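You operate a simulated robot arm through the tools that you are given. There is no shell and no other tool. Be economical: measure what you need, move in short steps, check, and stop when the job is done.

You run a simulated two-armed robot. Do the job below in one go: nothing can be reset, and whatever is moved stays where it is left.

## Task
On the top of the blue table, fold the plain cloth in half.

The check looks at the end state, three seconds after you hand in, the way a careful person would. Anything else that was tipped, shoved, dropped, spilled or broken makes it a failure. Flat cloth is picked up by pressing the open fingertips on it (5 to 10 N) and closing them slowly along it; thin cloth reads only 2 to 8 mm in the jaws.

## Robot
Two 7-joint arms with two-finger parallel grippers on one trunk, on a base that drives. Base frame: it is fixed to the floor where the robot stands at the start and does not move with it; the origin is under the middle of the robot, x ahead of it, y to its left, z up; the surface under the hand at the start is at about z = 78. Readings come in cm, rad, newtons and seconds.
The left shoulder is at the start at [6.2, 19.8, 100.4], the right one opposite. With the tool pointing down near the work surface each hand reaches from about 32 to 72 cm from the robot's upright axis, wherever it stands, measured 20 degrees to its own side. Places, roughly: top of the blue table [60, 30, 80]. Payload 1.57 kg a hand.
Tool frame (each hand has its own): the origin (TCP) lies between the finger pads and is the grasp point; the fingertips stand 3 cm ahead of it; z points along the fingers, y is the line along which they close. Largest opening 11 cm; finger width 2.4, thickness 1.2; the body of the gripper, 4.8 by 11.2 cm, starts 7.8 cm behind the TCP.
Orientation is that of the tool frame in the base frame, as a unit quaternion [x, y, z, w]. With the fingers straight down and closing along the base's y, the tool's x points along the base's -x, its y along +y and its z along -z.

## Interface
- The arms move only by the tool play_rows. It takes "left_series", "right_series" or both (then of equal length, played together; a hand with none holds still); each is a list of rows, each a list of 3 entries, a list of its own where there are three numbers: the shift along the base's x, y, z in cm, then the turn, a rotation vector about the base's x, y, z in rad, then the closure in counts, from 0 (fully open) to 255 (shut). In form: [[[tx, ty, tz], [ax, ay, az], hand], ...]. A call has 1 to 8 rows; each row shifts and turns the commanded pose from where the row before left it. Each row takes 0.2 s and may step no farther than 5 cm and 0.15 rad from the row before; otherwise, or with a gripper value out of range, the whole call is refused. A pose out of reach is approached as far as the arm can. The call stops where the force on the tool passes 40 N (or 10 N more than at its start, if that is more) or the arm is blocked; 0.2 s more then pass. Each finger travels about 7.2 cm/s and halts on what it meets, pressing with about 26 N; the grip force reading is that of the motor and also rises with nothing between the fingers. The clock runs only during rows and for 0.2 s after the last one: add rows that do not move to give the fingers time. It gives the time, the measured TCP pose, the force on the tool (base axes), the opening and the grip force at its end, in the units of the frame above (readings bear some noise), with the torque about the TCP (base axes, N m) and any sound that the robot's microphone picked up.
- Cameras (640 x 400 px; columns grow to the right, rows downward): "scene" is now at [10.31, -0.45, 158.19]; the picture's right is [-0.22, -0.98, 0.00], its down [-0.88, 0.20, -0.44] and it looks along [0.43, -0.10, -0.90] (base axes); focal length 254 px, centre (320, 200). "left" rides on the left gripper at [7, -1.6, -14.1] in its tool frame; the picture's right is [0.23, 0.97, 0.00], its down [-0.85, 0.20, -0.48] and it looks along [-0.47, 0.11, 0.88] (tool axes); focal length 222 px, centre (320, 200). "right" rides on the right gripper at [7, 1.6, -14.1] in its tool frame; the picture's right is [-0.23, 0.97, 0.00], its down [-0.85, -0.20, -0.48] and it looks along [-0.47, -0.11, 0.88] (tool axes); focal length 222 px, centre (320, 200). There is no depth. A picture from a camera that has moved, and an enlarged one, comes with that camera's place and axes in the base frame and with its lens. The place of the scene camera against the robot may be out by one fixed shift of up to 2.5 cm in any direction.
- get_image(camera): a new picture of that camera. No time passes.
- lift_body(by): slides the trunk up (or, below 0, down) by that many cm; the arms and the scene camera ride with it, the base frame stays. It gives what a move gives, with no picture.
- roll_base(legs): drives the robot by 1 to 6 legs, each [ahead, left, turn to the left] in cm, cm and rad, along the robot's own axes; the way and the turn of a leg run together, so that a leg with both is an arc; at most 150 cm and 3.142 rad a leg. The arms and the cameras ride along, it lands a little off, and it stops where it bumps. It gives what a move gives.
- aim_head(pan, tilt): turns the head with the scene camera to pan (to the left, within 1.501 rad either way) and tilt (down, from -0.506 to 1.204), counted from straight ahead of the robot. It gives what a move gives.
- close_up(camera, box): a new picture of the part [left, top, right, bottom] of that camera's present view, enlarged. No time passes.
- finish_job(): hands the job in; it is judged then, once.

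Go step by step. Nothing tells you exact positions but the pictures and the camera data: compare them with the known pose of the tool, close in by small moves and look again before you grip or let go. The budget is 120 turns and 92 pictures, counting those below and the enlarged ones. Unless the task says otherwise, let go and move clear before handing in, and close with one line.

The tools are called by a JSON object that holds its "api" and its "payload". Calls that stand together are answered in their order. play_rows: Moves the arms, as the interface text tells. Its arguments: {"type":"object","properties":{"left_series":{"type":"array"},"right_series":{"type":"array"}},"required":[]} The other tools are called the same way: lift_body (by) slides the trunk up or down; roll_base (legs) drives the base; aim_head (pan, tilt) turns the head that bears the scene camera; get_image (camera) takes a picture; close_up (camera, box) takes an enlarged picture of a part of a camera's view; finish_job () hands the job in.

At the start:

```text
clock: 0.0
left_tool_pos: [35.06, 32.43, 99.01]
left_ee_rot: [0.0, 1.0, -0.001, -0.001]
left_wrist_force: [0.3, 0.0, -0.2]
left_wrist_torque: [0.01, -0.03, -0.02]
left_gripper_width: 10.99
left_finger_force: 0.1
right_tool_pos: [38.0, -2.83, 93.78]
right_ee_rot: [-0.001, 1.0, 0.0, -0.001]
right_wrist_force: [0.1, 0.2, 0.3]
right_wrist_torque: [-0.02, 0.01, -0.01]
right_gripper_width: 11.0
right_finger_force: 0.0
trunk travel left (down, up): [-60.0, 39.0]
robot x, y, heading: [-0.03, 0.18, 0.004]
head pan, tilt: [-0.223, 1.114]
```

scene: 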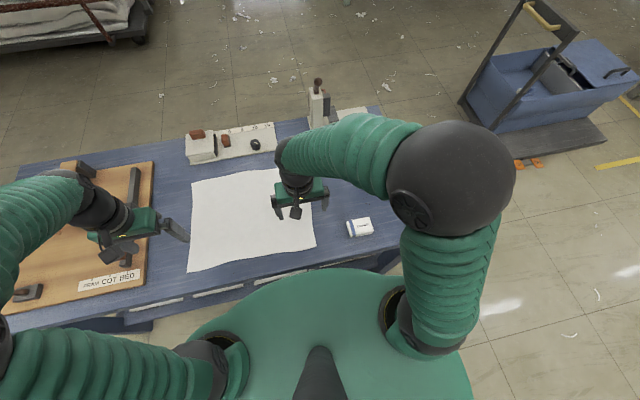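
right: 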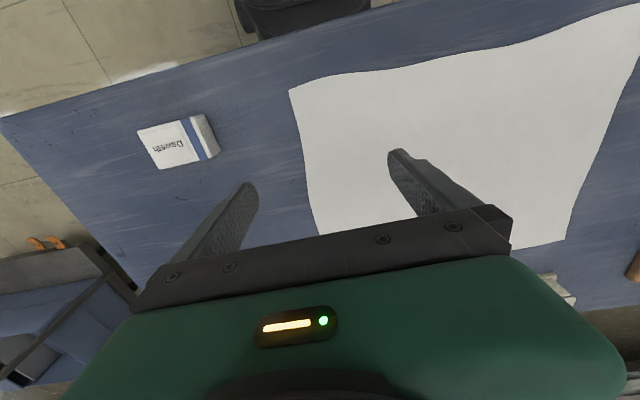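
left: 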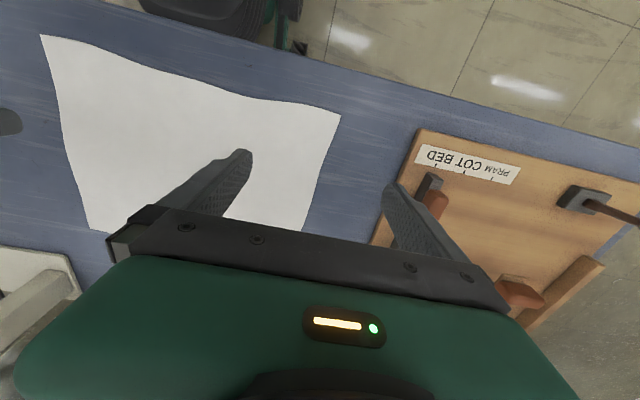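

The cloth lies flat with its near corners at about (32, 35) and (31.6, -5), and its far-left corner at about (64, 33.6). The far-right corner is hidden by the right arm. I'll raise the arms and shift the base left so both hands reach both edges comfortably.

{"api": "play_rows", "payload": {"left_series": [[[0, 0, 4], [0, 0, 0], 0], [[0, 0, 4], [0, 0, 0], 0]], "right_series": [[[0, 0, 4], [0, 0, 0], 0], [[0, 0, 4], [0, 0, 0], 0]]}}

{"api": "roll_base", "payload": {"legs": [[0, 14, 0]]}}

{"api": "get_image", "payload": {"camera": "scene"}}

{"api": "get_image", "payload": {"camera": "right"}}

```text
clock: 0.6
left_tool_pos: [35.05, 32.54, 107.29]
left_ee_rot: [0.0, 1.0, 0.0, 0.001]
left_wrist_force: [1.0, -0.2, 1.5]
left_wrist_torque: [0.01, -0.02, 0.01]
left_gripper_width: 11.0
left_finger_force: 0.0
right_tool_pos: [37.87, -2.85, 102.0]
right_ee_rot: [0.0, 1.0, 0.0, 0.0]
right_wrist_force: [-1.0, 1.1, -0.3]
right_wrist_torque: [0.01, -0.02, -0.01]
right_gripper_width: 11.01
right_finger_force: 0.1
trunk travel left (down, up): [-60.0, 39.0]
robot x, y, heading: [-0.11, 0.04, -0.004]
head pan, tilt: [-0.223, 1.114]
```

```text
clock: 1.9
left_tool_pos: [35.19, 45.04, 107.59]
left_ee_rot: [0.001, 1.0, 0.006, -0.001]
left_wrist_force: [0.6, 0.0, 0.2]
left_wrist_torque: [0.01, 0.03, 0.0]
left_gripper_width: 11.02
left_finger_force: 0.1
right_tool_pos: [38.14, 9.52, 101.75]
right_ee_rot: [0.002, 1.0, 0.005, -0.001]
right_wrist_force: [-0.4, -1.6, 0.2]
right_wrist_torque: [0.05, 0.05, 0.0]
right_gripper_width: 11.02
right_finger_force: 0.0
trunk travel left (down, up): [-60.0, 39.0]
robot x, y, heading: [0.11, 13.72, 0.002]
head pan, tilt: [-0.223, 1.114]
```

```text
88 pictures are left
camera scene: at [10.33, 11.01, 158.15], right [-0.22, -0.97, -0.01], down [-0.88, 0.21, -0.44], along [0.43, -0.09, -0.9], focal length 254 px, centre (320, 200)
```

scene: 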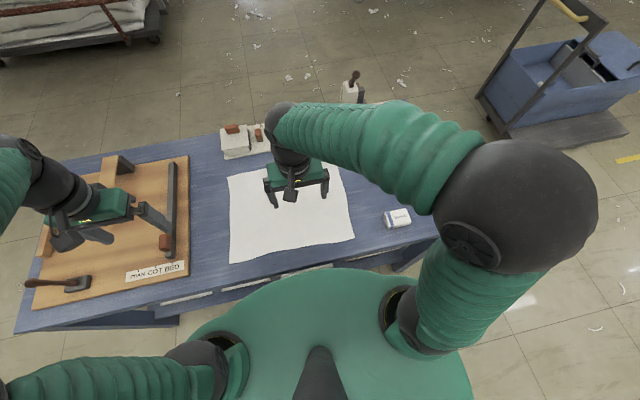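

```text
87 pictures are left
camera right: at [31.21, 11.25, 116.0], right [0.23, 0.97, 0.01], down [0.86, -0.21, 0.47], along [0.46, -0.1, -0.88], focal length 222 px, centre (320, 200)
```

right: 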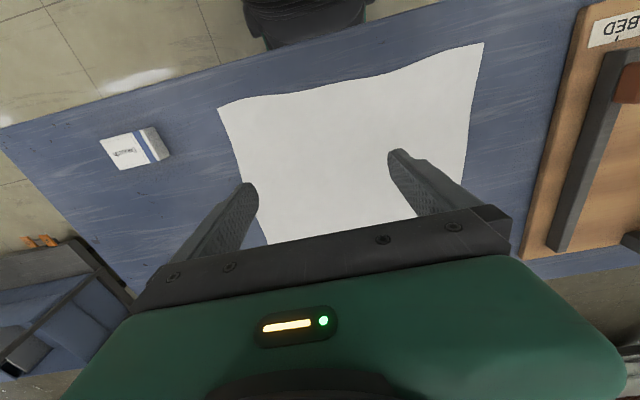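

Both near corners hold up from the new viewpoint: NR is about (31.4, -5) and NL about (31.8, 35.4). I'll put each hand above a point slightly inside its corner, at partial opening.

{"api": "play_rows", "payload": {"left_series": [[[-0.7, -4.2, 0], [0, 0, 0], 60], [[-0.7, -4.2, 0], [0, 0, 0], 120], [[-0.6, -4.1, 0], [0, 0, 0], 175], [[0, 0, -4], [0, 0, 0], 175], [[0, 0, -4], [0, 0, 0], 175], [[0, 0, -4], [0, 0, 0], 175], [[0, 0, -4], [0, 0, 0], 175], [[0, 0, -3.5], [0, 0, 0], 175]], "right_series": [[[-1.6, -4, 0], [0, 0, 0], 60], [[-1.6, -4, 0], [0, 0, 0], 120], [[-1.7, -4, 0], [0, 0, 0], 175], [[0, 0, -3], [0, 0, 0], 175], [[0, 0, -3], [0, 0, 0], 175], [[0, 0, -3], [0, 0, 0], 175], [[0, 0, -3], [0, 0, 0], 175], [[0, 0, -1.7], [0, 0, 0], 175]]}}

{"api": "get_image", "payload": {"camera": "scene"}}

{"api": "get_image", "payload": {"camera": "right"}}

{"api": "get_image", "payload": {"camera": "left"}}

```text
clock: 3.7
left_tool_pos: [33.31, 34.5, 87.39]
left_ee_rot: [0.002, 1.0, -0.003, -0.001]
left_wrist_force: [-0.3, -0.5, 0.1]
left_wrist_torque: [-0.01, 0.02, 0.02]
left_gripper_width: 3.46
left_finger_force: 0.0
right_tool_pos: [33.26, -0.35, 88.14]
right_ee_rot: [0.001, 1.0, -0.003, 0.0]
right_wrist_force: [1.1, -0.1, -0.1]
right_wrist_torque: [-0.01, 0.01, -0.04]
right_gripper_width: 3.45
right_finger_force: 0.0
trunk travel left (down, up): [-60.0, 39.0]
robot x, y, heading: [0.11, 13.79, 0.0]
head pan, tilt: [-0.223, 1.114]
```

```text
86 pictures are left
camera scene: at [10.56, 14.03, 158.18], right [-0.22, -0.98, 0.01], down [-0.88, 0.2, -0.44], along [0.43, -0.1, -0.9], focal length 254 px, centre (320, 200)
```

scene: 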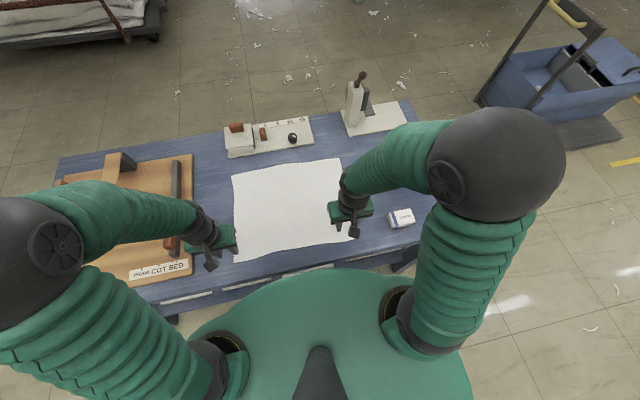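

```text
85 pictures are left
camera right: at [26.44, 1.46, 102.37], right [0.23, 0.97, -0.01], down [0.86, -0.2, 0.48], along [0.46, -0.12, -0.88], focal length 222 px, centre (320, 200)
```

right: 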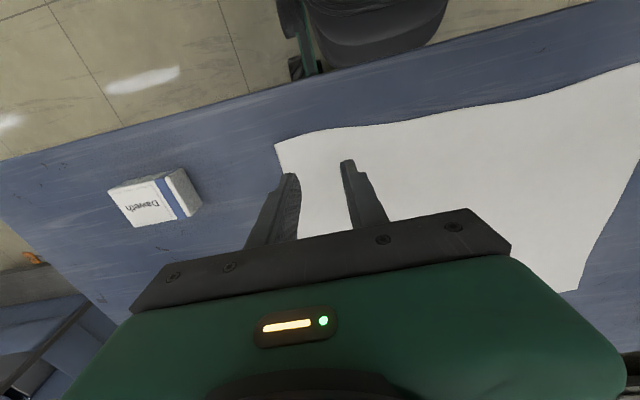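

```text
84 pictures are left
camera left: at [26.15, 32.87, 101.64], right [-0.23, 0.97, -0.01], down [0.86, 0.2, 0.48], along [0.47, 0.1, -0.88], focal length 222 px, centre (320, 200)
```

left: 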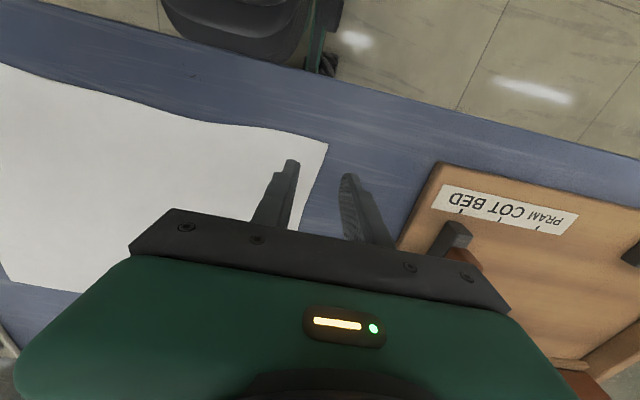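

The hands have settled at (33.3, 34.5) and (33.3, -0.35). I'll shift each one inward onto its corner and come down to just above the cloth.

{"api": "play_rows", "payload": {"left_series": [[[0, -1.4, -0.4], [0, 0, 0], 175], [[0, -1.3, -1.6], [0, 0, 0], 175], [[0, 0, -2], [0, 0, 0], 175], [[0, 0, -1.2], [0, 0, 0], 175], [[0, 0, 0], [0, 0, 0], 175]], "right_series": [[[-0.3, -0.7, -0.8], [0, 0, 0], 175], [[-0.3, -0.8, -1.8], [0, 0, 0], 175], [[0, 0, -2], [0, 0, 0], 175], [[0, 0, -1.2], [0, 0, 0], 175], [[0, 0, 0], [0, 0, 0], 175]]}}

{"api": "get_image", "payload": {"camera": "right"}}

{"api": "get_image", "payload": {"camera": "left"}}

```text
clock: 4.9
left_tool_pos: [33.0, 31.06, 82.4]
left_ee_rot: [0.002, 1.0, 0.0, 0.001]
left_wrist_force: [0.1, -0.6, -0.2]
left_wrist_torque: [0.0, -0.02, 0.05]
left_gripper_width: 3.45
left_finger_force: 0.1
right_tool_pos: [32.38, -2.67, 82.29]
right_ee_rot: [0.001, 1.0, 0.0, 0.0]
right_wrist_force: [-0.4, -0.4, -0.4]
right_wrist_torque: [0.01, -0.02, -0.03]
right_gripper_width: 3.47
right_finger_force: 0.1
trunk travel left (down, up): [-60.0, 39.0]
robot x, y, heading: [-0.13, 13.46, -0.002]
head pan, tilt: [-0.223, 1.114]
```

```text
83 pictures are left
camera right: at [25.55, -0.85, 96.48], right [0.23, 0.97, 0.0], down [0.85, -0.2, 0.48], along [0.47, -0.11, -0.88], focal length 222 px, centre (320, 200)
```

right: 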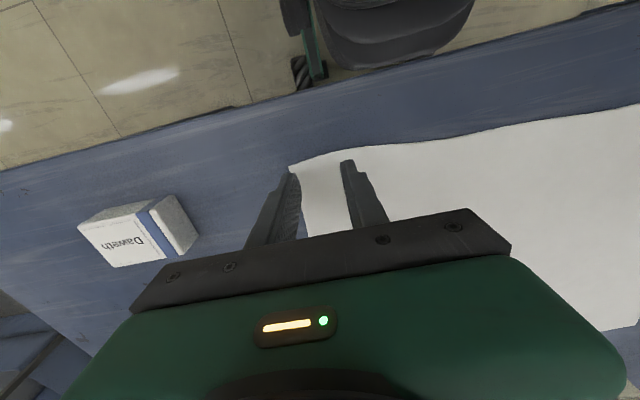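

```text
82 pictures are left
camera left: at [25.93, 29.4, 96.62], right [-0.22, 0.97, 0.0], down [0.86, 0.2, 0.48], along [0.47, 0.11, -0.88], focal length 222 px, centre (320, 200)
```

left: 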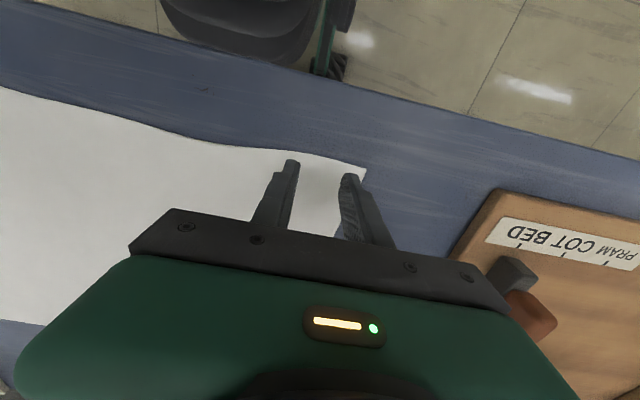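

The right hand's outer finger sits right on the cloth edge, so I'll move it in a little. Then both hands go down until they touch.

{"api": "play_rows", "payload": {"left_series": [[[0.5, 0.2, 0], [0, 0, 0], 175], [[0, 0, -0.5], [0, 0, 0], 175], [[0, 0, -0.3], [0, 0, 0], 175], [[0, 0, -0.2], [0, 0, 0], 175], [[0, 0, 0], [0, 0, 0], 175]], "right_series": [[[0.7, 0.9, 0], [0, 0, 0], 175], [[0, 0, -0.5], [0, 0, 0], 175], [[0, 0, -0.3], [0, 0, 0], 175], [[0, 0, -0.2], [0, 0, 0], 175], [[0, 0, 0], [0, 0, 0], 175]]}}

```text
clock: 6.1
left_tool_pos: [33.57, 31.48, 81.41]
left_ee_rot: [0.001, 1.0, -0.001, 0.0]
left_wrist_force: [0.1, 0.4, -0.2]
left_wrist_torque: [0.01, -0.02, 0.0]
left_gripper_width: 3.45
left_finger_force: 0.2
right_tool_pos: [33.17, -1.58, 81.47]
right_ee_rot: [0.002, 1.0, -0.001, -0.001]
right_wrist_force: [0.4, -0.8, -0.4]
right_wrist_torque: [0.02, -0.01, 0.01]
right_gripper_width: 3.43
right_finger_force: 0.1
trunk travel left (down, up): [-60.0, 39.0]
robot x, y, heading: [-0.1, 13.56, 0.001]
head pan, tilt: [-0.223, 1.114]
```

Neither hand has touched yet. I'll keep going down in small steps.

{"api": "play_rows", "payload": {"left_series": [[[0, 0, -0.15], [0, 0, 0], 175], [[0, 0, -0.15], [0, 0, 0], 175], [[0, 0, 0], [0, 0, 0], 175]], "right_series": [[[0, 0, -0.15], [0, 0, 0], 175], [[0, 0, -0.15], [0, 0, 0], 175], [[0, 0, 0], [0, 0, 0], 175]]}}

```text
clock: 6.9
left_tool_pos: [33.45, 31.47, 81.29]
left_ee_rot: [0.002, 1.0, -0.001, 0.0]
left_wrist_force: [-0.5, -0.6, 1.9]
left_wrist_torque: [-0.01, 0.02, -0.01]
left_gripper_width: 3.46
left_finger_force: 0.1
right_tool_pos: [33.06, -1.57, 81.19]
right_ee_rot: [0.002, 1.0, -0.001, 0.001]
right_wrist_force: [0.5, -1.0, 13.7]
right_wrist_torque: [0.05, 0.08, 0.03]
right_gripper_width: 3.45
right_finger_force: 0.0
trunk travel left (down, up): [-60.0, 39.0]
robot x, y, heading: [0.34, 14.08, -0.002]
head pan, tilt: [-0.223, 1.114]
```

Both hands are in contact, with 13.7 N on the right and 1.9 N on the left. I'll trim both towards 7 N.

{"api": "play_rows", "payload": {"left_series": [[[0, 0, -0.05], [0, 0, 0], 175], [[0, 0, 0], [0, 0, 0], 175]], "right_series": [[[0, 0, 0.05], [0, 0, 0], 175], [[0, 0, 0], [0, 0, 0], 175]]}}

```text
clock: 7.5
left_tool_pos: [33.53, 31.45, 81.16]
left_ee_rot: [0.001, 1.0, -0.001, 0.001]
left_wrist_force: [-0.6, -0.5, 9.2]
left_wrist_torque: [0.09, 0.03, 0.0]
left_gripper_width: 3.43
left_finger_force: 0.0
right_tool_pos: [33.1, -1.73, 81.32]
right_ee_rot: [0.002, 1.0, -0.002, 0.0]
right_wrist_force: [0.5, 1.2, 7.4]
right_wrist_torque: [0.0, -0.02, -0.01]
right_gripper_width: 3.42
right_finger_force: 0.0
trunk travel left (down, up): [-60.0, 39.0]
robot x, y, heading: [0.18, 13.75, -0.002]
head pan, tilt: [-0.223, 1.114]
```

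Forces are good at 9 N and 7 N. Now I'll close the fingers slowly.

{"api": "play_rows", "payload": {"left_series": [[[0, 0, 0], [0, 0, 0], 185], [[0, 0, 0], [0, 0, 0], 195], [[0, 0, 0], [0, 0, 0], 205], [[0, 0, 0], [0, 0, 0], 215], [[0, 0, 0], [0, 0, 0], 225], [[0, 0, 0], [0, 0, 0], 235], [[0, 0, 0], [0, 0, 0], 245], [[0, 0, 0], [0, 0, 0], 255]], "right_series": [[[0, 0, 0], [0, 0, 0], 185], [[0, 0, 0], [0, 0, 0], 195], [[0, 0, 0], [0, 0, 0], 205], [[0, 0, 0], [0, 0, 0], 215], [[0, 0, 0], [0, 0, 0], 225], [[0, 0, 0], [0, 0, 0], 235], [[0, 0, 0], [0, 0, 0], 245], [[0, 0, 0], [0, 0, 0], 255]]}}

{"api": "play_rows", "payload": {"left_series": [[[0, 0, 0], [0, 0, 0], 255], [[0, 0, 0], [0, 0, 0], 255]], "right_series": [[[0, 0, 0], [0, 0, 0], 255], [[0, 0, 0], [0, 0, 0], 255]]}}

{"api": "get_image", "payload": {"camera": "right"}}

{"api": "get_image", "payload": {"camera": "left"}}

```text
clock: 9.3
left_tool_pos: [33.51, 31.58, 81.23]
left_ee_rot: [0.001, 1.0, -0.001, 0.001]
left_wrist_force: [-0.6, -0.4, 12.6]
left_wrist_torque: [0.05, 0.09, -0.01]
left_gripper_width: 0.03
left_finger_force: 21.6
right_tool_pos: [33.17, -1.62, 81.08]
right_ee_rot: [0.002, 1.0, -0.002, 0.0]
right_wrist_force: [0.4, 1.4, 5.3]
right_wrist_torque: [0.05, 0.02, 0.02]
right_gripper_width: 0.23
right_finger_force: 23.8
trunk travel left (down, up): [-60.0, 39.0]
robot x, y, heading: [0.03, 13.67, -0.001]
head pan, tilt: [-0.223, 1.114]
```

```text
clock: 9.9
left_tool_pos: [33.47, 31.5, 81.11]
left_ee_rot: [0.001, 1.0, -0.002, 0.001]
left_wrist_force: [-0.6, 0.9, 13.7]
left_wrist_torque: [0.02, 0.05, -0.01]
left_gripper_width: 0.01
left_finger_force: 21.4
right_tool_pos: [33.12, -1.6, 81.25]
right_ee_rot: [0.001, 1.0, -0.002, 0.0]
right_wrist_force: [0.7, 2.5, 5.6]
right_wrist_torque: [0.02, 0.01, -0.01]
right_gripper_width: 0.25
right_finger_force: 23.7
trunk travel left (down, up): [-60.0, 39.0]
robot x, y, heading: [0.04, 13.81, 0.003]
head pan, tilt: [-0.223, 1.114]
```

```text
81 pictures are left
camera right: at [26.25, 0.21, 95.35], right [0.23, 0.97, 0.0], down [0.85, -0.2, 0.48], along [0.47, -0.11, -0.88], focal length 222 px, centre (320, 200)
```

right: 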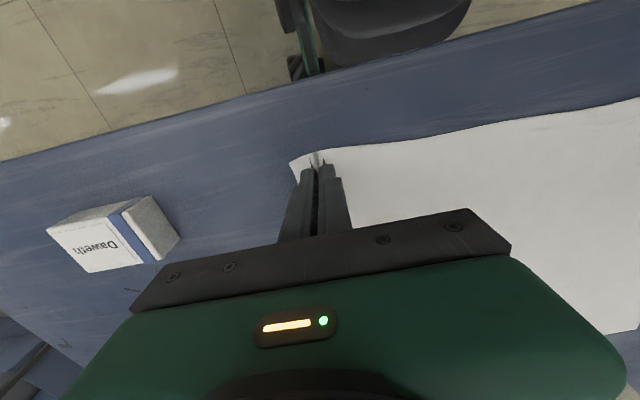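

```text
80 pictures are left
camera left: at [26.39, 29.79, 95.34], right [-0.22, 0.97, 0.0], down [0.85, 0.2, 0.48], along [0.47, 0.11, -0.88], focal length 222 px, centre (320, 200)
```

left: 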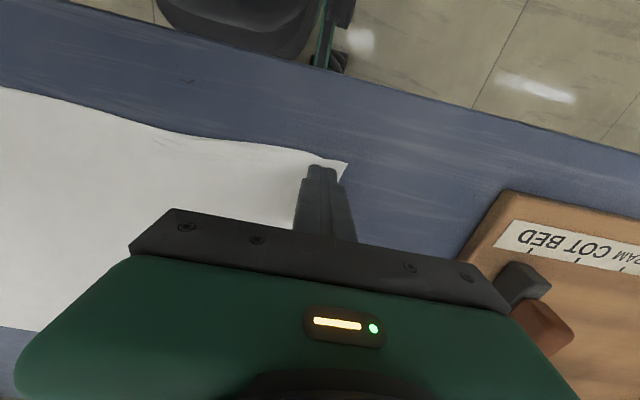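

The right hand holds the cloth (2.5 mm), but the left slipped and reads 0. I'll lift the left, reopen it, move it in 0.8 cm and touch down again.

{"api": "play_rows", "payload": {"left_series": [[[0, 0, 0.8], [0, 0, 0], 255], [[0, -0.8, 0], [0, 0, 0], 165], [[0, 0, 0], [0, 0, 0], 165], [[0, 0, 0], [0, 0, 0], 165], [[0, 0, -0.4], [0, 0, 0], 165], [[0, 0, -0.3], [0, 0, 0], 165], [[0, 0, 0], [0, 0, 0], 165]]}}

{"api": "get_image", "payload": {"camera": "left"}}

```text
clock: 11.5
left_tool_pos: [33.5, 30.71, 81.13]
left_ee_rot: [0.001, 1.0, -0.001, 0.002]
left_wrist_force: [0.0, 0.6, 0.2]
left_wrist_torque: [0.01, 0.0, -0.04]
left_gripper_width: 3.89
left_finger_force: 0.1
right_tool_pos: [33.1, -1.57, 81.21]
right_ee_rot: [0.002, 1.0, -0.001, 0.001]
right_wrist_force: [-1.3, -1.0, 9.7]
right_wrist_torque: [0.0, 0.1, -0.01]
right_gripper_width: 0.25
right_finger_force: 23.5
trunk travel left (down, up): [-60.0, 39.0]
robot x, y, heading: [0.05, 13.87, 0.006]
head pan, tilt: [-0.223, 1.114]
```

```text
79 pictures are left
camera left: at [26.41, 28.98, 95.42], right [-0.22, 0.97, 0.0], down [0.86, 0.2, 0.48], along [0.47, 0.11, -0.88], focal length 222 px, centre (320, 200)
```

left: 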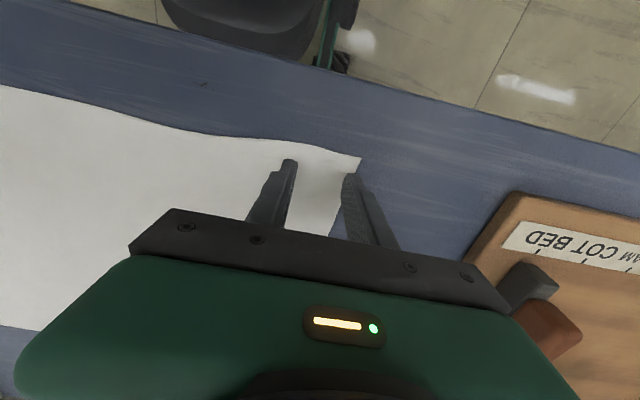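

The outer finger is still on the cloth edge. I'll move in about 1.2 cm more and press.

{"api": "play_rows", "payload": {"left_series": [[[0, 0, 0.5], [0, 0, 0], 165], [[0, -1.2, 0], [0, 0, 0], 175], [[0, 0, -0.45], [0, 0, 0], 175], [[0, 0, -0.1], [0, 0, 0], 175], [[0, 0, 0], [0, 0, 0], 175]]}}

{"api": "get_image", "payload": {"camera": "left"}}

```text
clock: 12.7
left_tool_pos: [33.38, 29.33, 81.2]
left_ee_rot: [0.001, 1.0, -0.002, 0.0]
left_wrist_force: [0.1, -0.3, 1.0]
left_wrist_torque: [0.01, -0.02, 0.0]
left_gripper_width: 3.44
left_finger_force: 0.1
right_tool_pos: [33.06, -1.64, 81.16]
right_ee_rot: [0.001, 1.0, -0.002, -0.001]
right_wrist_force: [-1.8, 1.5, 9.3]
right_wrist_torque: [0.0, 0.07, -0.01]
right_gripper_width: 0.26
right_finger_force: 24.2
trunk travel left (down, up): [-60.0, 39.0]
robot x, y, heading: [0.0, 14.02, -0.001]
head pan, tilt: [-0.223, 1.114]
```

```text
78 pictures are left
camera left: at [26.41, 27.79, 95.38], right [-0.22, 0.97, 0.0], down [0.86, 0.2, 0.48], along [0.47, 0.11, -0.88], focal length 222 px, centre (320, 200)
```

left: 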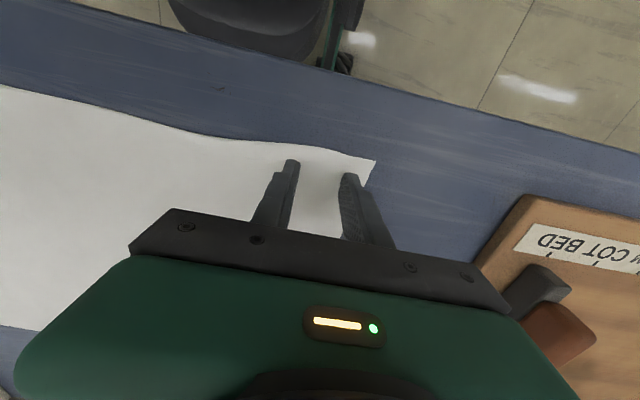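

Both fingers are on the cloth now. I'll press to about 7 N and close slowly.

{"api": "play_rows", "payload": {"left_series": [[[0, 0, -0.06], [0, 0, 0], 175], [[0, 0, 0], [0, 0, 0], 175]]}}

{"api": "play_rows", "payload": {"left_series": [[[0, 0, 0], [0, 0, 0], 185], [[0, 0, 0], [0, 0, 0], 195], [[0, 0, 0], [0, 0, 0], 205], [[0, 0, 0], [0, 0, 0], 215], [[0, 0, 0], [0, 0, 0], 225], [[0, 0, 0], [0, 0, 0], 235], [[0, 0, 0], [0, 0, 0], 245], [[0, 0, 0], [0, 0, 0], 255]]}}

{"api": "get_image", "payload": {"camera": "left"}}

```text
clock: 13.3
left_tool_pos: [33.47, 29.56, 81.21]
left_ee_rot: [0.001, 1.0, -0.001, 0.0]
left_wrist_force: [-0.1, 0.1, 9.5]
left_wrist_torque: [0.11, 0.04, 0.06]
left_gripper_width: 3.46
left_finger_force: 0.1
right_tool_pos: [33.09, -1.54, 81.17]
right_ee_rot: [0.002, 1.0, -0.002, 0.0]
right_wrist_force: [-0.1, 0.9, 5.8]
right_wrist_torque: [0.0, 0.02, -0.02]
right_gripper_width: 0.21
right_finger_force: 24.2
trunk travel left (down, up): [-60.0, 39.0]
robot x, y, heading: [0.16, 13.64, 0.001]
head pan, tilt: [-0.223, 1.114]
```

```text
clock: 15.1
left_tool_pos: [33.46, 29.37, 81.09]
left_ee_rot: [0.001, 1.0, 0.0, 0.001]
left_wrist_force: [0.0, -9.1, 10.6]
left_wrist_torque: [-0.22, 0.06, -0.04]
left_gripper_width: 0.22
left_finger_force: 23.6
right_tool_pos: [33.17, -1.62, 81.12]
right_ee_rot: [0.001, 1.0, -0.001, 0.0]
right_wrist_force: [-0.1, 8.7, 6.4]
right_wrist_torque: [0.32, 0.08, 0.04]
right_gripper_width: 0.24
right_finger_force: 23.8
trunk travel left (down, up): [-60.0, 39.0]
robot x, y, heading: [0.06, 13.36, -0.003]
head pan, tilt: [-0.223, 1.114]
```

```text
77 pictures are left
camera left: at [26.38, 27.73, 95.34], right [-0.22, 0.97, 0.0], down [0.85, 0.2, 0.48], along [0.47, 0.11, -0.88], focal length 222 px, centre (320, 200)
```

left: 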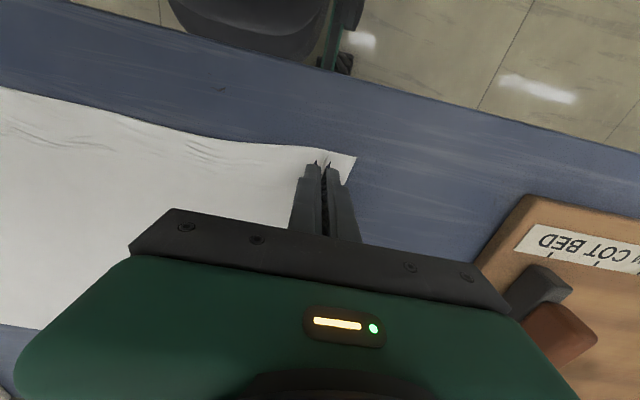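

Both hands now hold the cloth at 2.2 to 2.4 mm, though there is some tension between them. I'll ease the hands together slightly, lift, and start the arc.

{"api": "play_rows", "payload": {"left_series": [[[0, -0.3, 1], [0, 0, 0], 255], [[0.4, 0, 3], [0, 0, 0], 255], [[1, 0, 3], [0, 0, 0], 255], [[0, 0, 0], [0, 0, 0], 255]], "right_series": [[[0, 0.3, 1], [0, 0, 0], 255], [[0.4, 0, 3], [0, 0, 0], 255], [[1, 0, 3], [0, 0, 0], 255], [[0, 0, 0], [0, 0, 0], 255]]}}

{"api": "get_image", "payload": {"camera": "scene"}}

{"api": "close_up", "payload": {"camera": "scene", "box": [200, 60, 440, 210]}}

```text
clock: 16.1
left_tool_pos: [35.04, 29.25, 87.9]
left_ee_rot: [0.001, 1.0, -0.001, 0.001]
left_wrist_force: [-0.3, -2.9, 0.4]
left_wrist_torque: [-0.09, 0.01, 0.0]
left_gripper_width: 0.25
left_finger_force: 23.9
right_tool_pos: [34.64, -1.27, 88.18]
right_ee_rot: [0.002, 1.0, -0.002, -0.001]
right_wrist_force: [0.2, 3.7, 0.4]
right_wrist_torque: [0.09, 0.04, 0.05]
right_gripper_width: 0.25
right_finger_force: 23.9
trunk travel left (down, up): [-60.0, 39.0]
robot x, y, heading: [0.01, 13.7, 0.005]
head pan, tilt: [-0.223, 1.114]
```

```text
76 pictures are left
camera scene: at [10.45, 13.15, 158.17], right [-0.22, -0.98, 0.0], down [-0.88, 0.2, -0.44], along [0.43, -0.1, -0.9], focal length 254 px, centre (320, 200)
```

scene: 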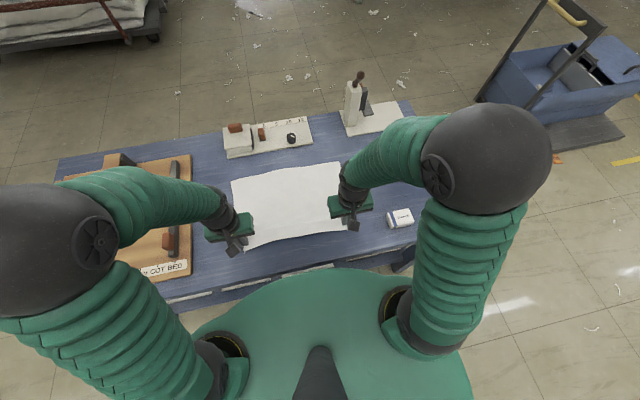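

```text
2.67 times, centred on (320, 135) of scene
camera zoom: at [10.45, 13.15, 158.17], right [-0.22, -0.98, 0.0], down [-0.88, 0.2, -0.44], along [0.43, -0.1, -0.9], focal length 676 px, centre (320, 373)
```

zoom: 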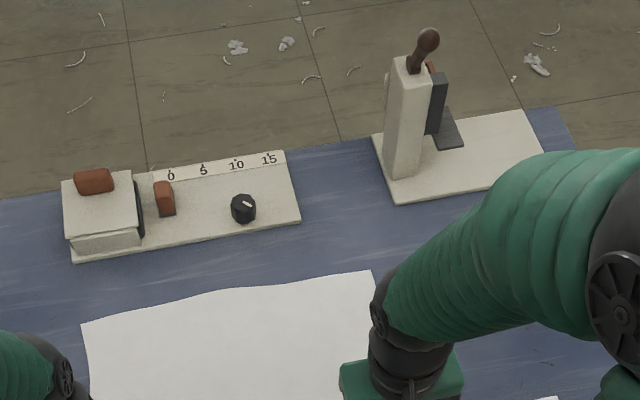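

The cloth lifts cleanly, and the tray and press sit well beyond its far edge. I'll carry on with the arc.

{"api": "play_rows", "payload": {"left_series": [[[2.5, 0, 2.5], [0, 0, 0], 255], [[3.5, 0, 2], [0, 0, 0], 255], [[4, 0, 1], [0, 0, 0], 255], [[4, 0, 0], [0, 0, 0], 255], [[4, 0, -0.5], [0, 0, 0], 255], [[0, 0, 0], [0, 0, 0], 255]], "right_series": [[[2.5, 0, 2.5], [0, 0, 0], 255], [[3.5, 0, 2], [0, 0, 0], 255], [[4, 0, 1], [0, 0, 0], 255], [[4, 0, 0], [0, 0, 0], 255], [[4, 0, -0.5], [0, 0, 0], 255], [[0, 0, 0], [0, 0, 0], 255]]}}

{"api": "get_image", "payload": {"camera": "scene"}}

{"api": "get_image", "payload": {"camera": "left"}}

{"api": "get_image", "payload": {"camera": "right"}}

```text
clock: 17.5
left_tool_pos: [52.9, 29.08, 93.32]
left_ee_rot: [0.001, 1.0, -0.002, 0.001]
left_wrist_force: [-0.8, -1.5, 0.2]
left_wrist_torque: [-0.04, 0.0, -0.01]
left_gripper_width: 0.22
left_finger_force: 23.4
right_tool_pos: [52.45, -1.22, 93.24]
right_ee_rot: [0.001, 1.0, -0.002, 0.001]
right_wrist_force: [-0.3, 2.2, -0.6]
right_wrist_torque: [0.07, -0.03, 0.03]
right_gripper_width: 0.22
right_finger_force: 24.1
trunk travel left (down, up): [-60.0, 39.0]
robot x, y, heading: [-0.16, 13.83, 0.004]
head pan, tilt: [-0.223, 1.114]
```

```text
74 pictures are left
camera scene: at [10.26, 13.14, 158.19], right [-0.22, -0.98, 0.0], down [-0.88, 0.2, -0.44], along [0.43, -0.1, -0.9], focal length 254 px, centre (320, 200)
```

scene: 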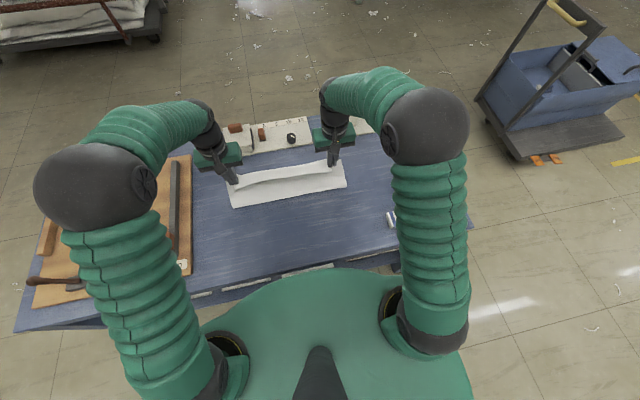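

```text
73 pictures are left
camera left: at [45.69, 27.45, 107.42], right [-0.22, 0.97, 0.0], down [0.85, 0.2, 0.48], along [0.47, 0.11, -0.88], focal length 222 px, centre (320, 200)
```

left: 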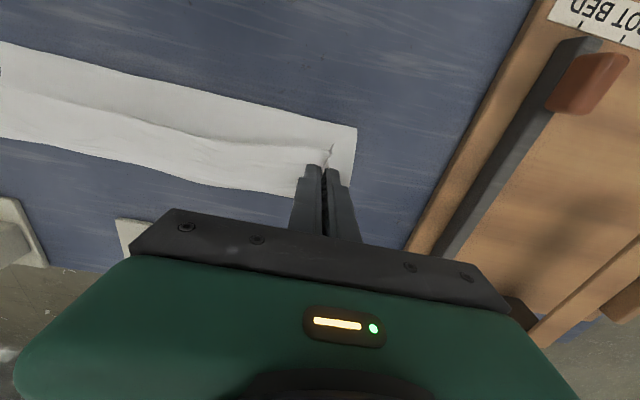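

```text
72 pictures are left
camera right: at [45.59, 0.6, 107.39], right [0.23, 0.97, 0.0], down [0.85, -0.2, 0.48], along [0.47, -0.11, -0.88], focal length 222 px, centre (320, 200)
```

right: 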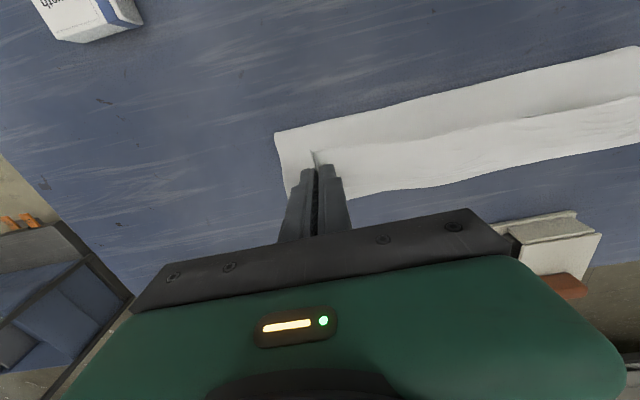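

The fold is forming, with its crease near x = 50. I'll zoom in to tell the upper layer's edge from the lower layer's far edge.

{"api": "close_up", "payload": {"camera": "scene", "box": [190, 110, 390, 235]}}

{"api": "close_up", "payload": {"camera": "right", "box": [260, 30, 640, 268]}}

```text
3.20 times, centred on (290, 172) of scene
camera zoom: at [10.26, 13.14, 158.19], right [-0.22, -0.98, 0.0], down [-0.88, 0.2, -0.44], along [0.43, -0.1, -0.9], focal length 811 px, centre (416, 288)
```

zoom: 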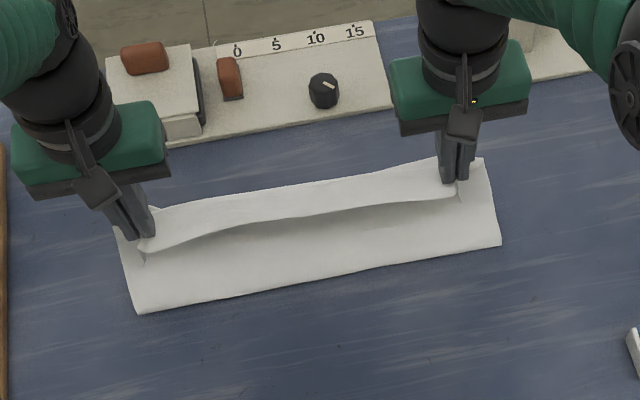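

```text
1.68 times, centred on (450, 149) of right
camera zoom: at [45.59, 0.6, 107.39], right [0.23, 0.97, 0.0], down [0.85, -0.2, 0.48], along [0.47, -0.11, -0.88], focal length 373 px, centre (102, 286)
```

zoom: 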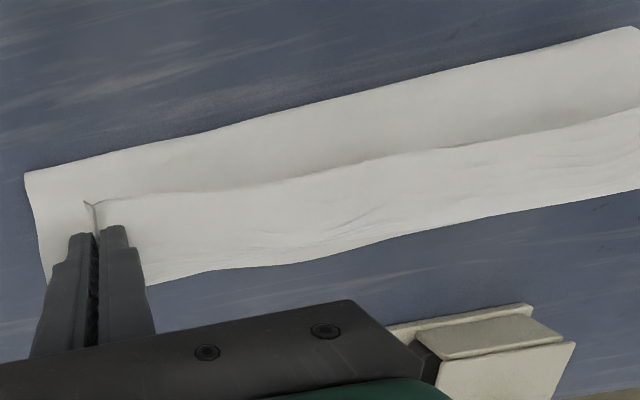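

The pinch keeps the near edge pointing back at the robot, so it would land as a turned-back flap. I'll tilt both hands about y so the flap turns upright, and check how far the arms can follow.

{"api": "play_rows", "payload": {"left_series": [[[0.5, 0, 0], [0, 0.14, 0], 255], [[0.5, 0, 0], [0, 0.14, 0], 255], [[0.5, 0, 0], [0, 0.14, 0], 255], [[0.5, 0, 0], [0, 0.14, 0], 255], [[0, 0, 0], [0, 0.14, 0], 255], [[0, 0, 0], [0, 0, 0], 255]], "right_series": [[[0.5, 0, 0], [0, 0.14, 0], 255], [[0.5, 0, 0], [0, 0.14, 0], 255], [[0.5, 0, 0], [0, 0.14, 0], 255], [[0.5, 0, 0], [0, 0.14, 0], 255], [[0, 0, 0], [0, 0.14, 0], 255], [[0, 0, 0], [0, 0, 0], 255]]}}

{"api": "close_up", "payload": {"camera": "scene", "box": [150, 70, 438, 250]}}

```text
clock: 18.9
left_tool_pos: [55.13, 29.08, 93.16]
left_ee_rot: [0.002, 0.961, -0.001, -0.276]
left_wrist_force: [-0.3, -3.8, -0.8]
left_wrist_torque: [-0.07, -0.01, 0.05]
left_gripper_width: 0.25
left_finger_force: 23.8
left hand out of reach, approached as far as the arm can: row 5
right_tool_pos: [53.6, -1.45, 93.29]
right_ee_rot: [0.001, 0.951, -0.001, -0.31]
right_wrist_force: [1.0, 3.3, -0.4]
right_wrist_torque: [0.07, 0.0, -0.03]
right_gripper_width: 0.24
right_finger_force: 24.0
right hand out of reach, approached as far as the arm can: row 5
trunk travel left (down, up): [-60.0, 39.0]
robot x, y, heading: [0.41, 13.62, 0.004]
head pan, tilt: [-0.223, 1.114]
```

```text
2.22 times, centred on (294, 160) of scene
camera zoom: at [10.5, 13.14, 158.17], right [-0.22, -0.98, 0.0], down [-0.88, 0.2, -0.44], along [0.43, -0.1, -0.9], focal length 563 px, centre (378, 289)
```

zoom: 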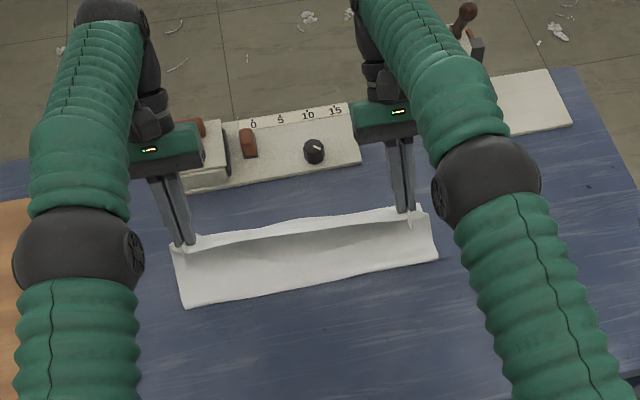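

The arms reach about 0.6 rad of tilt here. I'll lay the upper sheet down at about x = 58 with a reduced tilt, let go, then flip the short turned-back strip out to the far edge separately.

{"api": "play_rows", "payload": {"left_series": [[[0.8, 0, -2], [0, -0.1, 0], 255], [[0.8, 0, -2], [0, -0.1, 0], 255], [[0.8, 0, -2], [0, -0.05, 0], 255], [[0.7, 0, -2], [0, 0, 0], 255], [[0, 0, -1], [0, 0, 0], 255], [[0, 0, 0], [0, 0, 0], 255]], "right_series": [[[0.8, 0, -2], [0, -0.1, 0], 255], [[0.8, 0, -2], [0, -0.1, 0], 255], [[0.8, 0, -2], [0, -0.05, 0], 255], [[0.7, 0, -2], [0, 0, 0], 255], [[0, 0, -1], [0, 0, 0], 255], [[0, 0, 0], [0, 0, 0], 255]]}}

{"api": "close_up", "payload": {"camera": "scene", "box": [150, 70, 438, 250]}}

{"api": "get_image", "payload": {"camera": "left"}}

{"api": "get_image", "payload": {"camera": "right"}}

```text
clock: 20.3
left_tool_pos: [58.16, 29.06, 84.11]
left_ee_rot: [0.001, 0.988, -0.002, -0.154]
left_wrist_force: [-0.1, -3.0, -0.2]
left_wrist_torque: [-0.07, 0.0, -0.03]
left_gripper_width: 0.24
left_finger_force: 23.7
right_tool_pos: [56.71, -1.44, 84.15]
right_ee_rot: [0.002, 0.982, -0.001, -0.189]
right_wrist_force: [-0.2, 3.0, -0.1]
right_wrist_torque: [0.07, -0.06, -0.01]
right_gripper_width: 0.24
right_finger_force: 24.0
trunk travel left (down, up): [-60.0, 39.0]
robot x, y, heading: [0.06, 13.53, 0.001]
head pan, tilt: [-0.223, 1.114]
```

```text
2.22 times, centred on (294, 160) of scene
camera zoom: at [10.59, 13.14, 158.17], right [-0.22, -0.98, 0.0], down [-0.88, 0.2, -0.44], along [0.43, -0.1, -0.9], focal length 563 px, centre (378, 289)
```

zoom: 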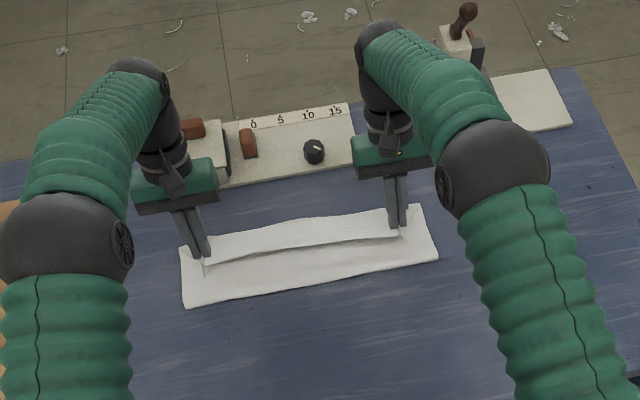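

```text
67 pictures are left
camera left: at [55.66, 27.4, 99.74], right [-0.21, 0.97, 0.07], down [0.96, 0.2, 0.19], along [0.18, 0.11, -0.98], focal length 222 px, centre (320, 200)
```

left: 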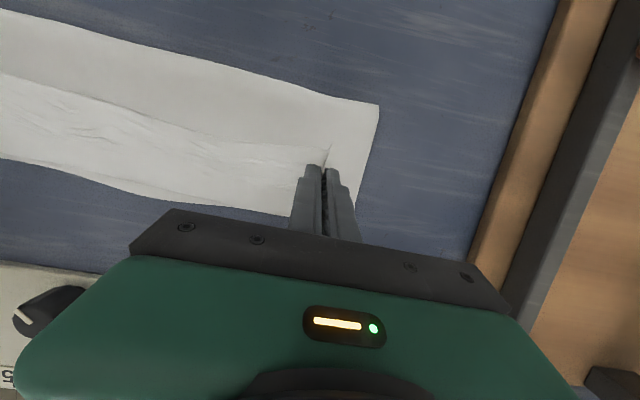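

```text
66 pictures are left
camera right: at [55.59, 0.42, 99.94], right [0.21, 0.97, -0.09], down [0.97, -0.2, 0.13], along [0.11, -0.11, -0.99], focal length 222 px, centre (320, 200)
```

right: 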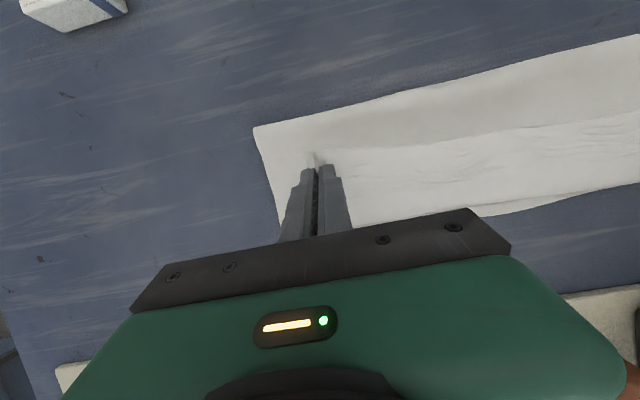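

The sheet is down close to the lower layer. I'll lower a touch more, open gently and back straight off.

{"api": "play_rows", "payload": {"left_series": [[[0, 0, -0.7], [0, 0, 0], 255], [[0, 0, 0], [0, 0, 0], 235], [[0, 0, 0], [0, 0, 0], 215], [[0, 0, 0], [0, 0, 0], 195], [[0, 0, 2], [0, 0, 0], 195], [[0, 0, 4], [0, 0, 0], 195], [[0, 0, 4.5], [0, 0, 0], 195], [[0, 0, 4.5], [0, 0, 0], 195]], "right_series": [[[0.5, 0, -0.7], [0, 0, 0], 255], [[0, 0, 0], [0, 0, 0], 235], [[0, 0, 0], [0, 0, 0], 215], [[0, 0, 0], [0, 0, 0], 195], [[0, 0, 2], [0, 0, 0], 195], [[0, 0, 4], [0, 0, 0], 195], [[0, 0, 4.5], [0, 0, 0], 195], [[0, 0, 4.5], [0, 0, 0], 195]]}}

{"api": "close_up", "payload": {"camera": "scene", "box": [150, 70, 438, 250]}}

{"api": "get_image", "payload": {"camera": "left"}}

{"api": "get_image", "payload": {"camera": "right"}}

```text
clock: 22.1
left_tool_pos: [57.97, 29.19, 98.73]
left_ee_rot: [0.0, 0.988, -0.002, -0.154]
left_wrist_force: [0.0, -0.2, 0.5]
left_wrist_torque: [-0.05, -0.01, 0.02]
left_gripper_width: 2.54
left_finger_force: 0.2
right_tool_pos: [57.2, -1.68, 98.48]
right_ee_rot: [0.002, 0.982, -0.001, -0.187]
right_wrist_force: [0.2, -0.2, -0.1]
right_wrist_torque: [-0.01, -0.05, 0.01]
right_gripper_width: 2.58
right_finger_force: 0.1
trunk travel left (down, up): [-60.0, 39.0]
robot x, y, heading: [0.07, 13.58, 0.0]
head pan, tilt: [-0.223, 1.114]
```

```text
2.22 times, centred on (294, 160) of scene
camera zoom: at [10.36, 13.15, 158.17], right [-0.22, -0.98, 0.0], down [-0.88, 0.2, -0.44], along [0.43, -0.1, -0.9], focal length 563 px, centre (378, 289)
```

zoom: 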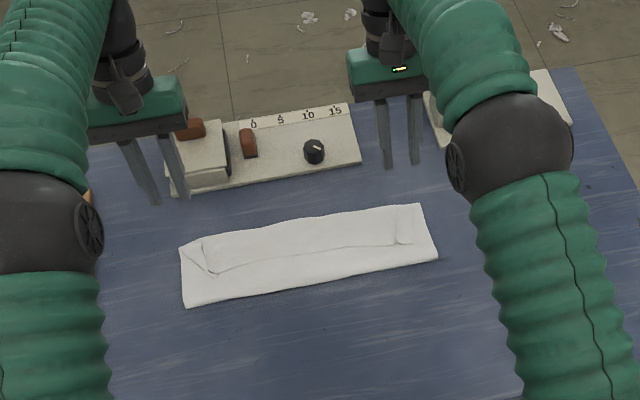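

```text
64 pictures are left
camera left: at [55.55, 27.48, 114.26], right [-0.21, 0.97, 0.07], down [0.96, 0.2, 0.2], along [0.18, 0.11, -0.98], focal length 222 px, centre (320, 200)
```

left: 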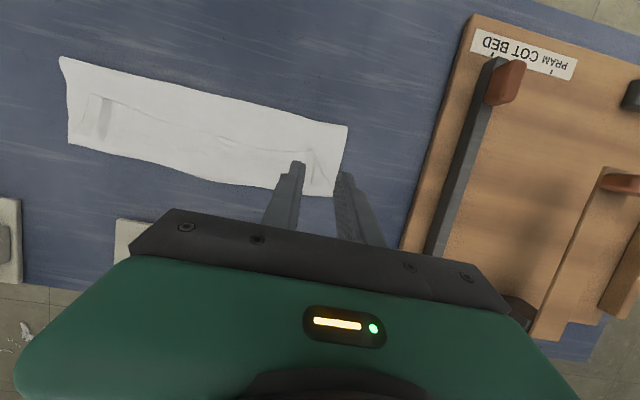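

```text
63 pictures are left
camera right: at [55.98, 0.25, 114.32], right [0.21, 0.97, -0.09], down [0.97, -0.2, 0.13], along [0.11, -0.11, -0.99], focal length 222 px, centre (320, 200)
```

right: 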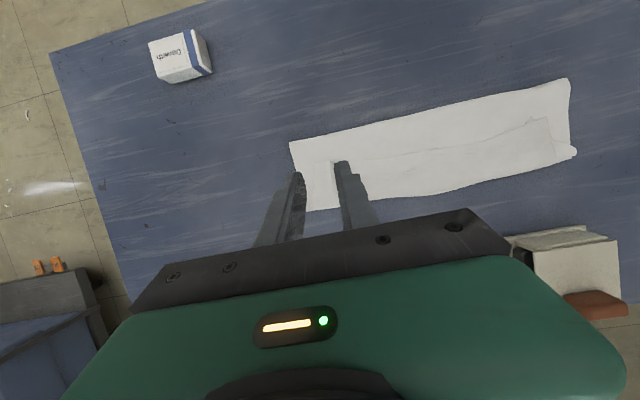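

The layers are down and the turned-back strip lies on top. I'll look closely to measure that strip before working on it.

{"api": "close_up", "payload": {"camera": "scene", "box": [215, 150, 359, 240]}}

{"api": "close_up", "payload": {"camera": "left", "box": [40, 30, 376, 240]}}

```text
4.44 times, centred on (287, 195) of scene
camera zoom: at [10.36, 13.15, 158.17], right [-0.22, -0.98, 0.0], down [-0.88, 0.2, -0.44], along [0.43, -0.1, -0.9], focal length 1126 px, centre (467, 222)
```

zoom: 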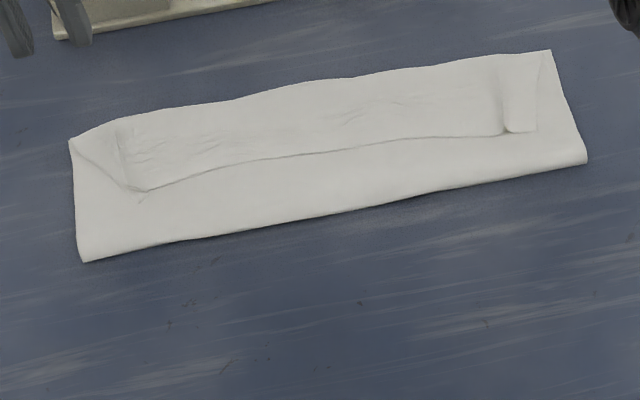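

```text
1.90 times, centred on (208, 135) of left
camera zoom: at [55.55, 27.48, 114.26], right [-0.21, 0.97, 0.07], down [0.96, 0.2, 0.2], along [0.18, 0.11, -0.98], focal length 423 px, centre (533, 324)
```

zoom: 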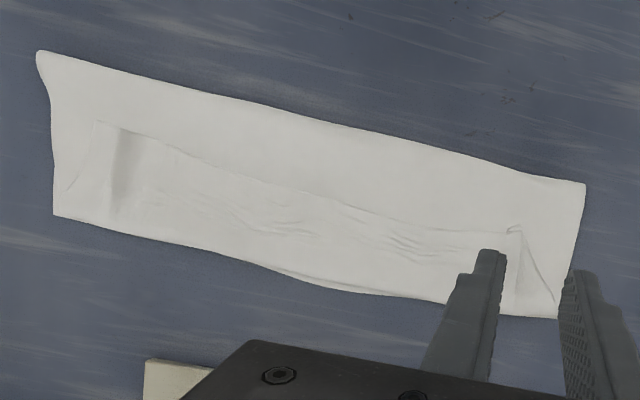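

The strip is about 6 cm long and its edge lies at x ≈ 54.5. I'll grip it again with the hands leaning back towards the robot, so I can rotate much more during the carry and lay the crease further back. First I'll swing the hands into that pose, hovering.

{"api": "play_rows", "payload": {"left_series": [[[-0.47, -0.57, -1.5], [0, -0.13, 0], 175], [[-0.47, -0.57, -1.5], [0, -0.13, 0], 175], [[-0.47, -0.57, -1.5], [0, -0.13, 0], 175], [[-0.47, -0.57, -1.5], [0, -0.13, 0], 175], [[-0.47, -0.57, -1.5], [0, -0.13, 0], 175], [[-0.47, -0.57, -1.5], [0, -0.13, 0], 175], [[-0.47, -0.57, -1.5], [0, -0.13, 0], 175], [[0, 0, 0], [0, 0, 0], 175]], "right_series": [[[-0.49, 0.24, -1.47], [0, -0.14, 0], 175], [[-0.49, 0.24, -1.47], [0, -0.14, 0], 175], [[-0.49, 0.24, -1.47], [0, -0.14, 0], 175], [[-0.49, 0.24, -1.47], [0, -0.14, 0], 175], [[-0.49, 0.24, -1.47], [0, -0.14, 0], 175], [[-0.49, 0.24, -1.47], [0, -0.14, 0], 175], [[-0.49, 0.24, -1.47], [0, -0.14, 0], 175], [[0, 0, 0], [0, 0, 0], 175]]}}

{"api": "get_image", "payload": {"camera": "scene"}}

{"api": "get_image", "payload": {"camera": "left"}}

{"api": "get_image", "payload": {"camera": "right"}}

```text
clock: 23.9
left_tool_pos: [54.65, 25.18, 87.81]
left_ee_rot: [0.002, 0.955, 0.0, 0.296]
left_wrist_force: [0.7, 0.3, -0.6]
left_wrist_torque: [0.04, -0.02, 0.01]
left_gripper_width: 3.45
left_finger_force: 0.0
right_tool_pos: [53.68, 0.17, 88.21]
right_ee_rot: [0.001, 0.955, -0.001, 0.296]
right_wrist_force: [0.3, -0.6, -0.4]
right_wrist_torque: [0.01, 0.01, -0.03]
right_gripper_width: 3.46
right_finger_force: 0.0
trunk travel left (down, up): [-60.0, 39.0]
robot x, y, heading: [-0.18, 13.38, -0.001]
head pan, tilt: [-0.223, 1.114]
```

```text
60 pictures are left
camera scene: at [10.45, 13.13, 158.18], right [-0.22, -0.98, 0.0], down [-0.88, 0.2, -0.44], along [0.43, -0.1, -0.9], focal length 254 px, centre (320, 200)
```

scene: 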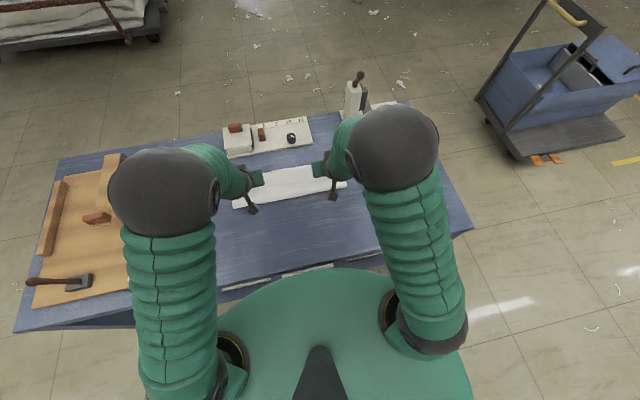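

```text
59 pictures are left
camera left: at [40.94, 23.52, 95.59], right [-0.18, 0.97, -0.13], down [0.43, 0.2, 0.88], along [0.88, 0.11, -0.46], focal length 222 px, centre (320, 200)
```

left: 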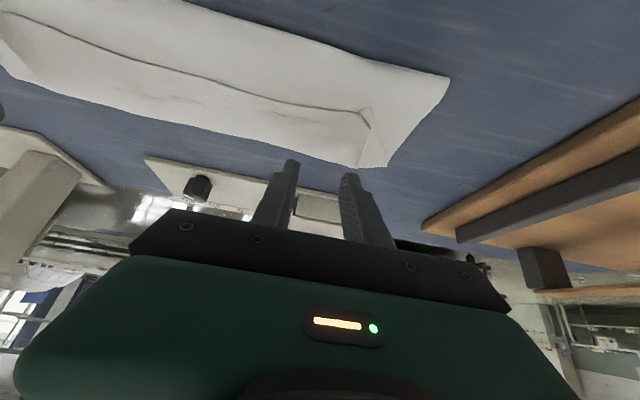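

```text
58 pictures are left
camera right: at [40.12, 2.05, 95.94], right [0.19, 0.97, 0.13], down [0.43, -0.2, 0.88], along [0.88, -0.11, -0.46], focal length 222 px, centre (320, 200)
```

right: 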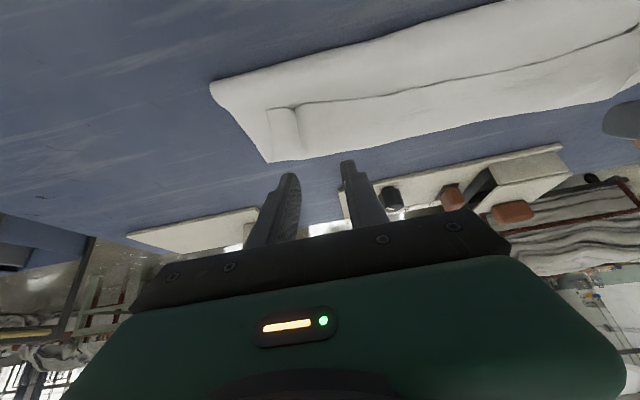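

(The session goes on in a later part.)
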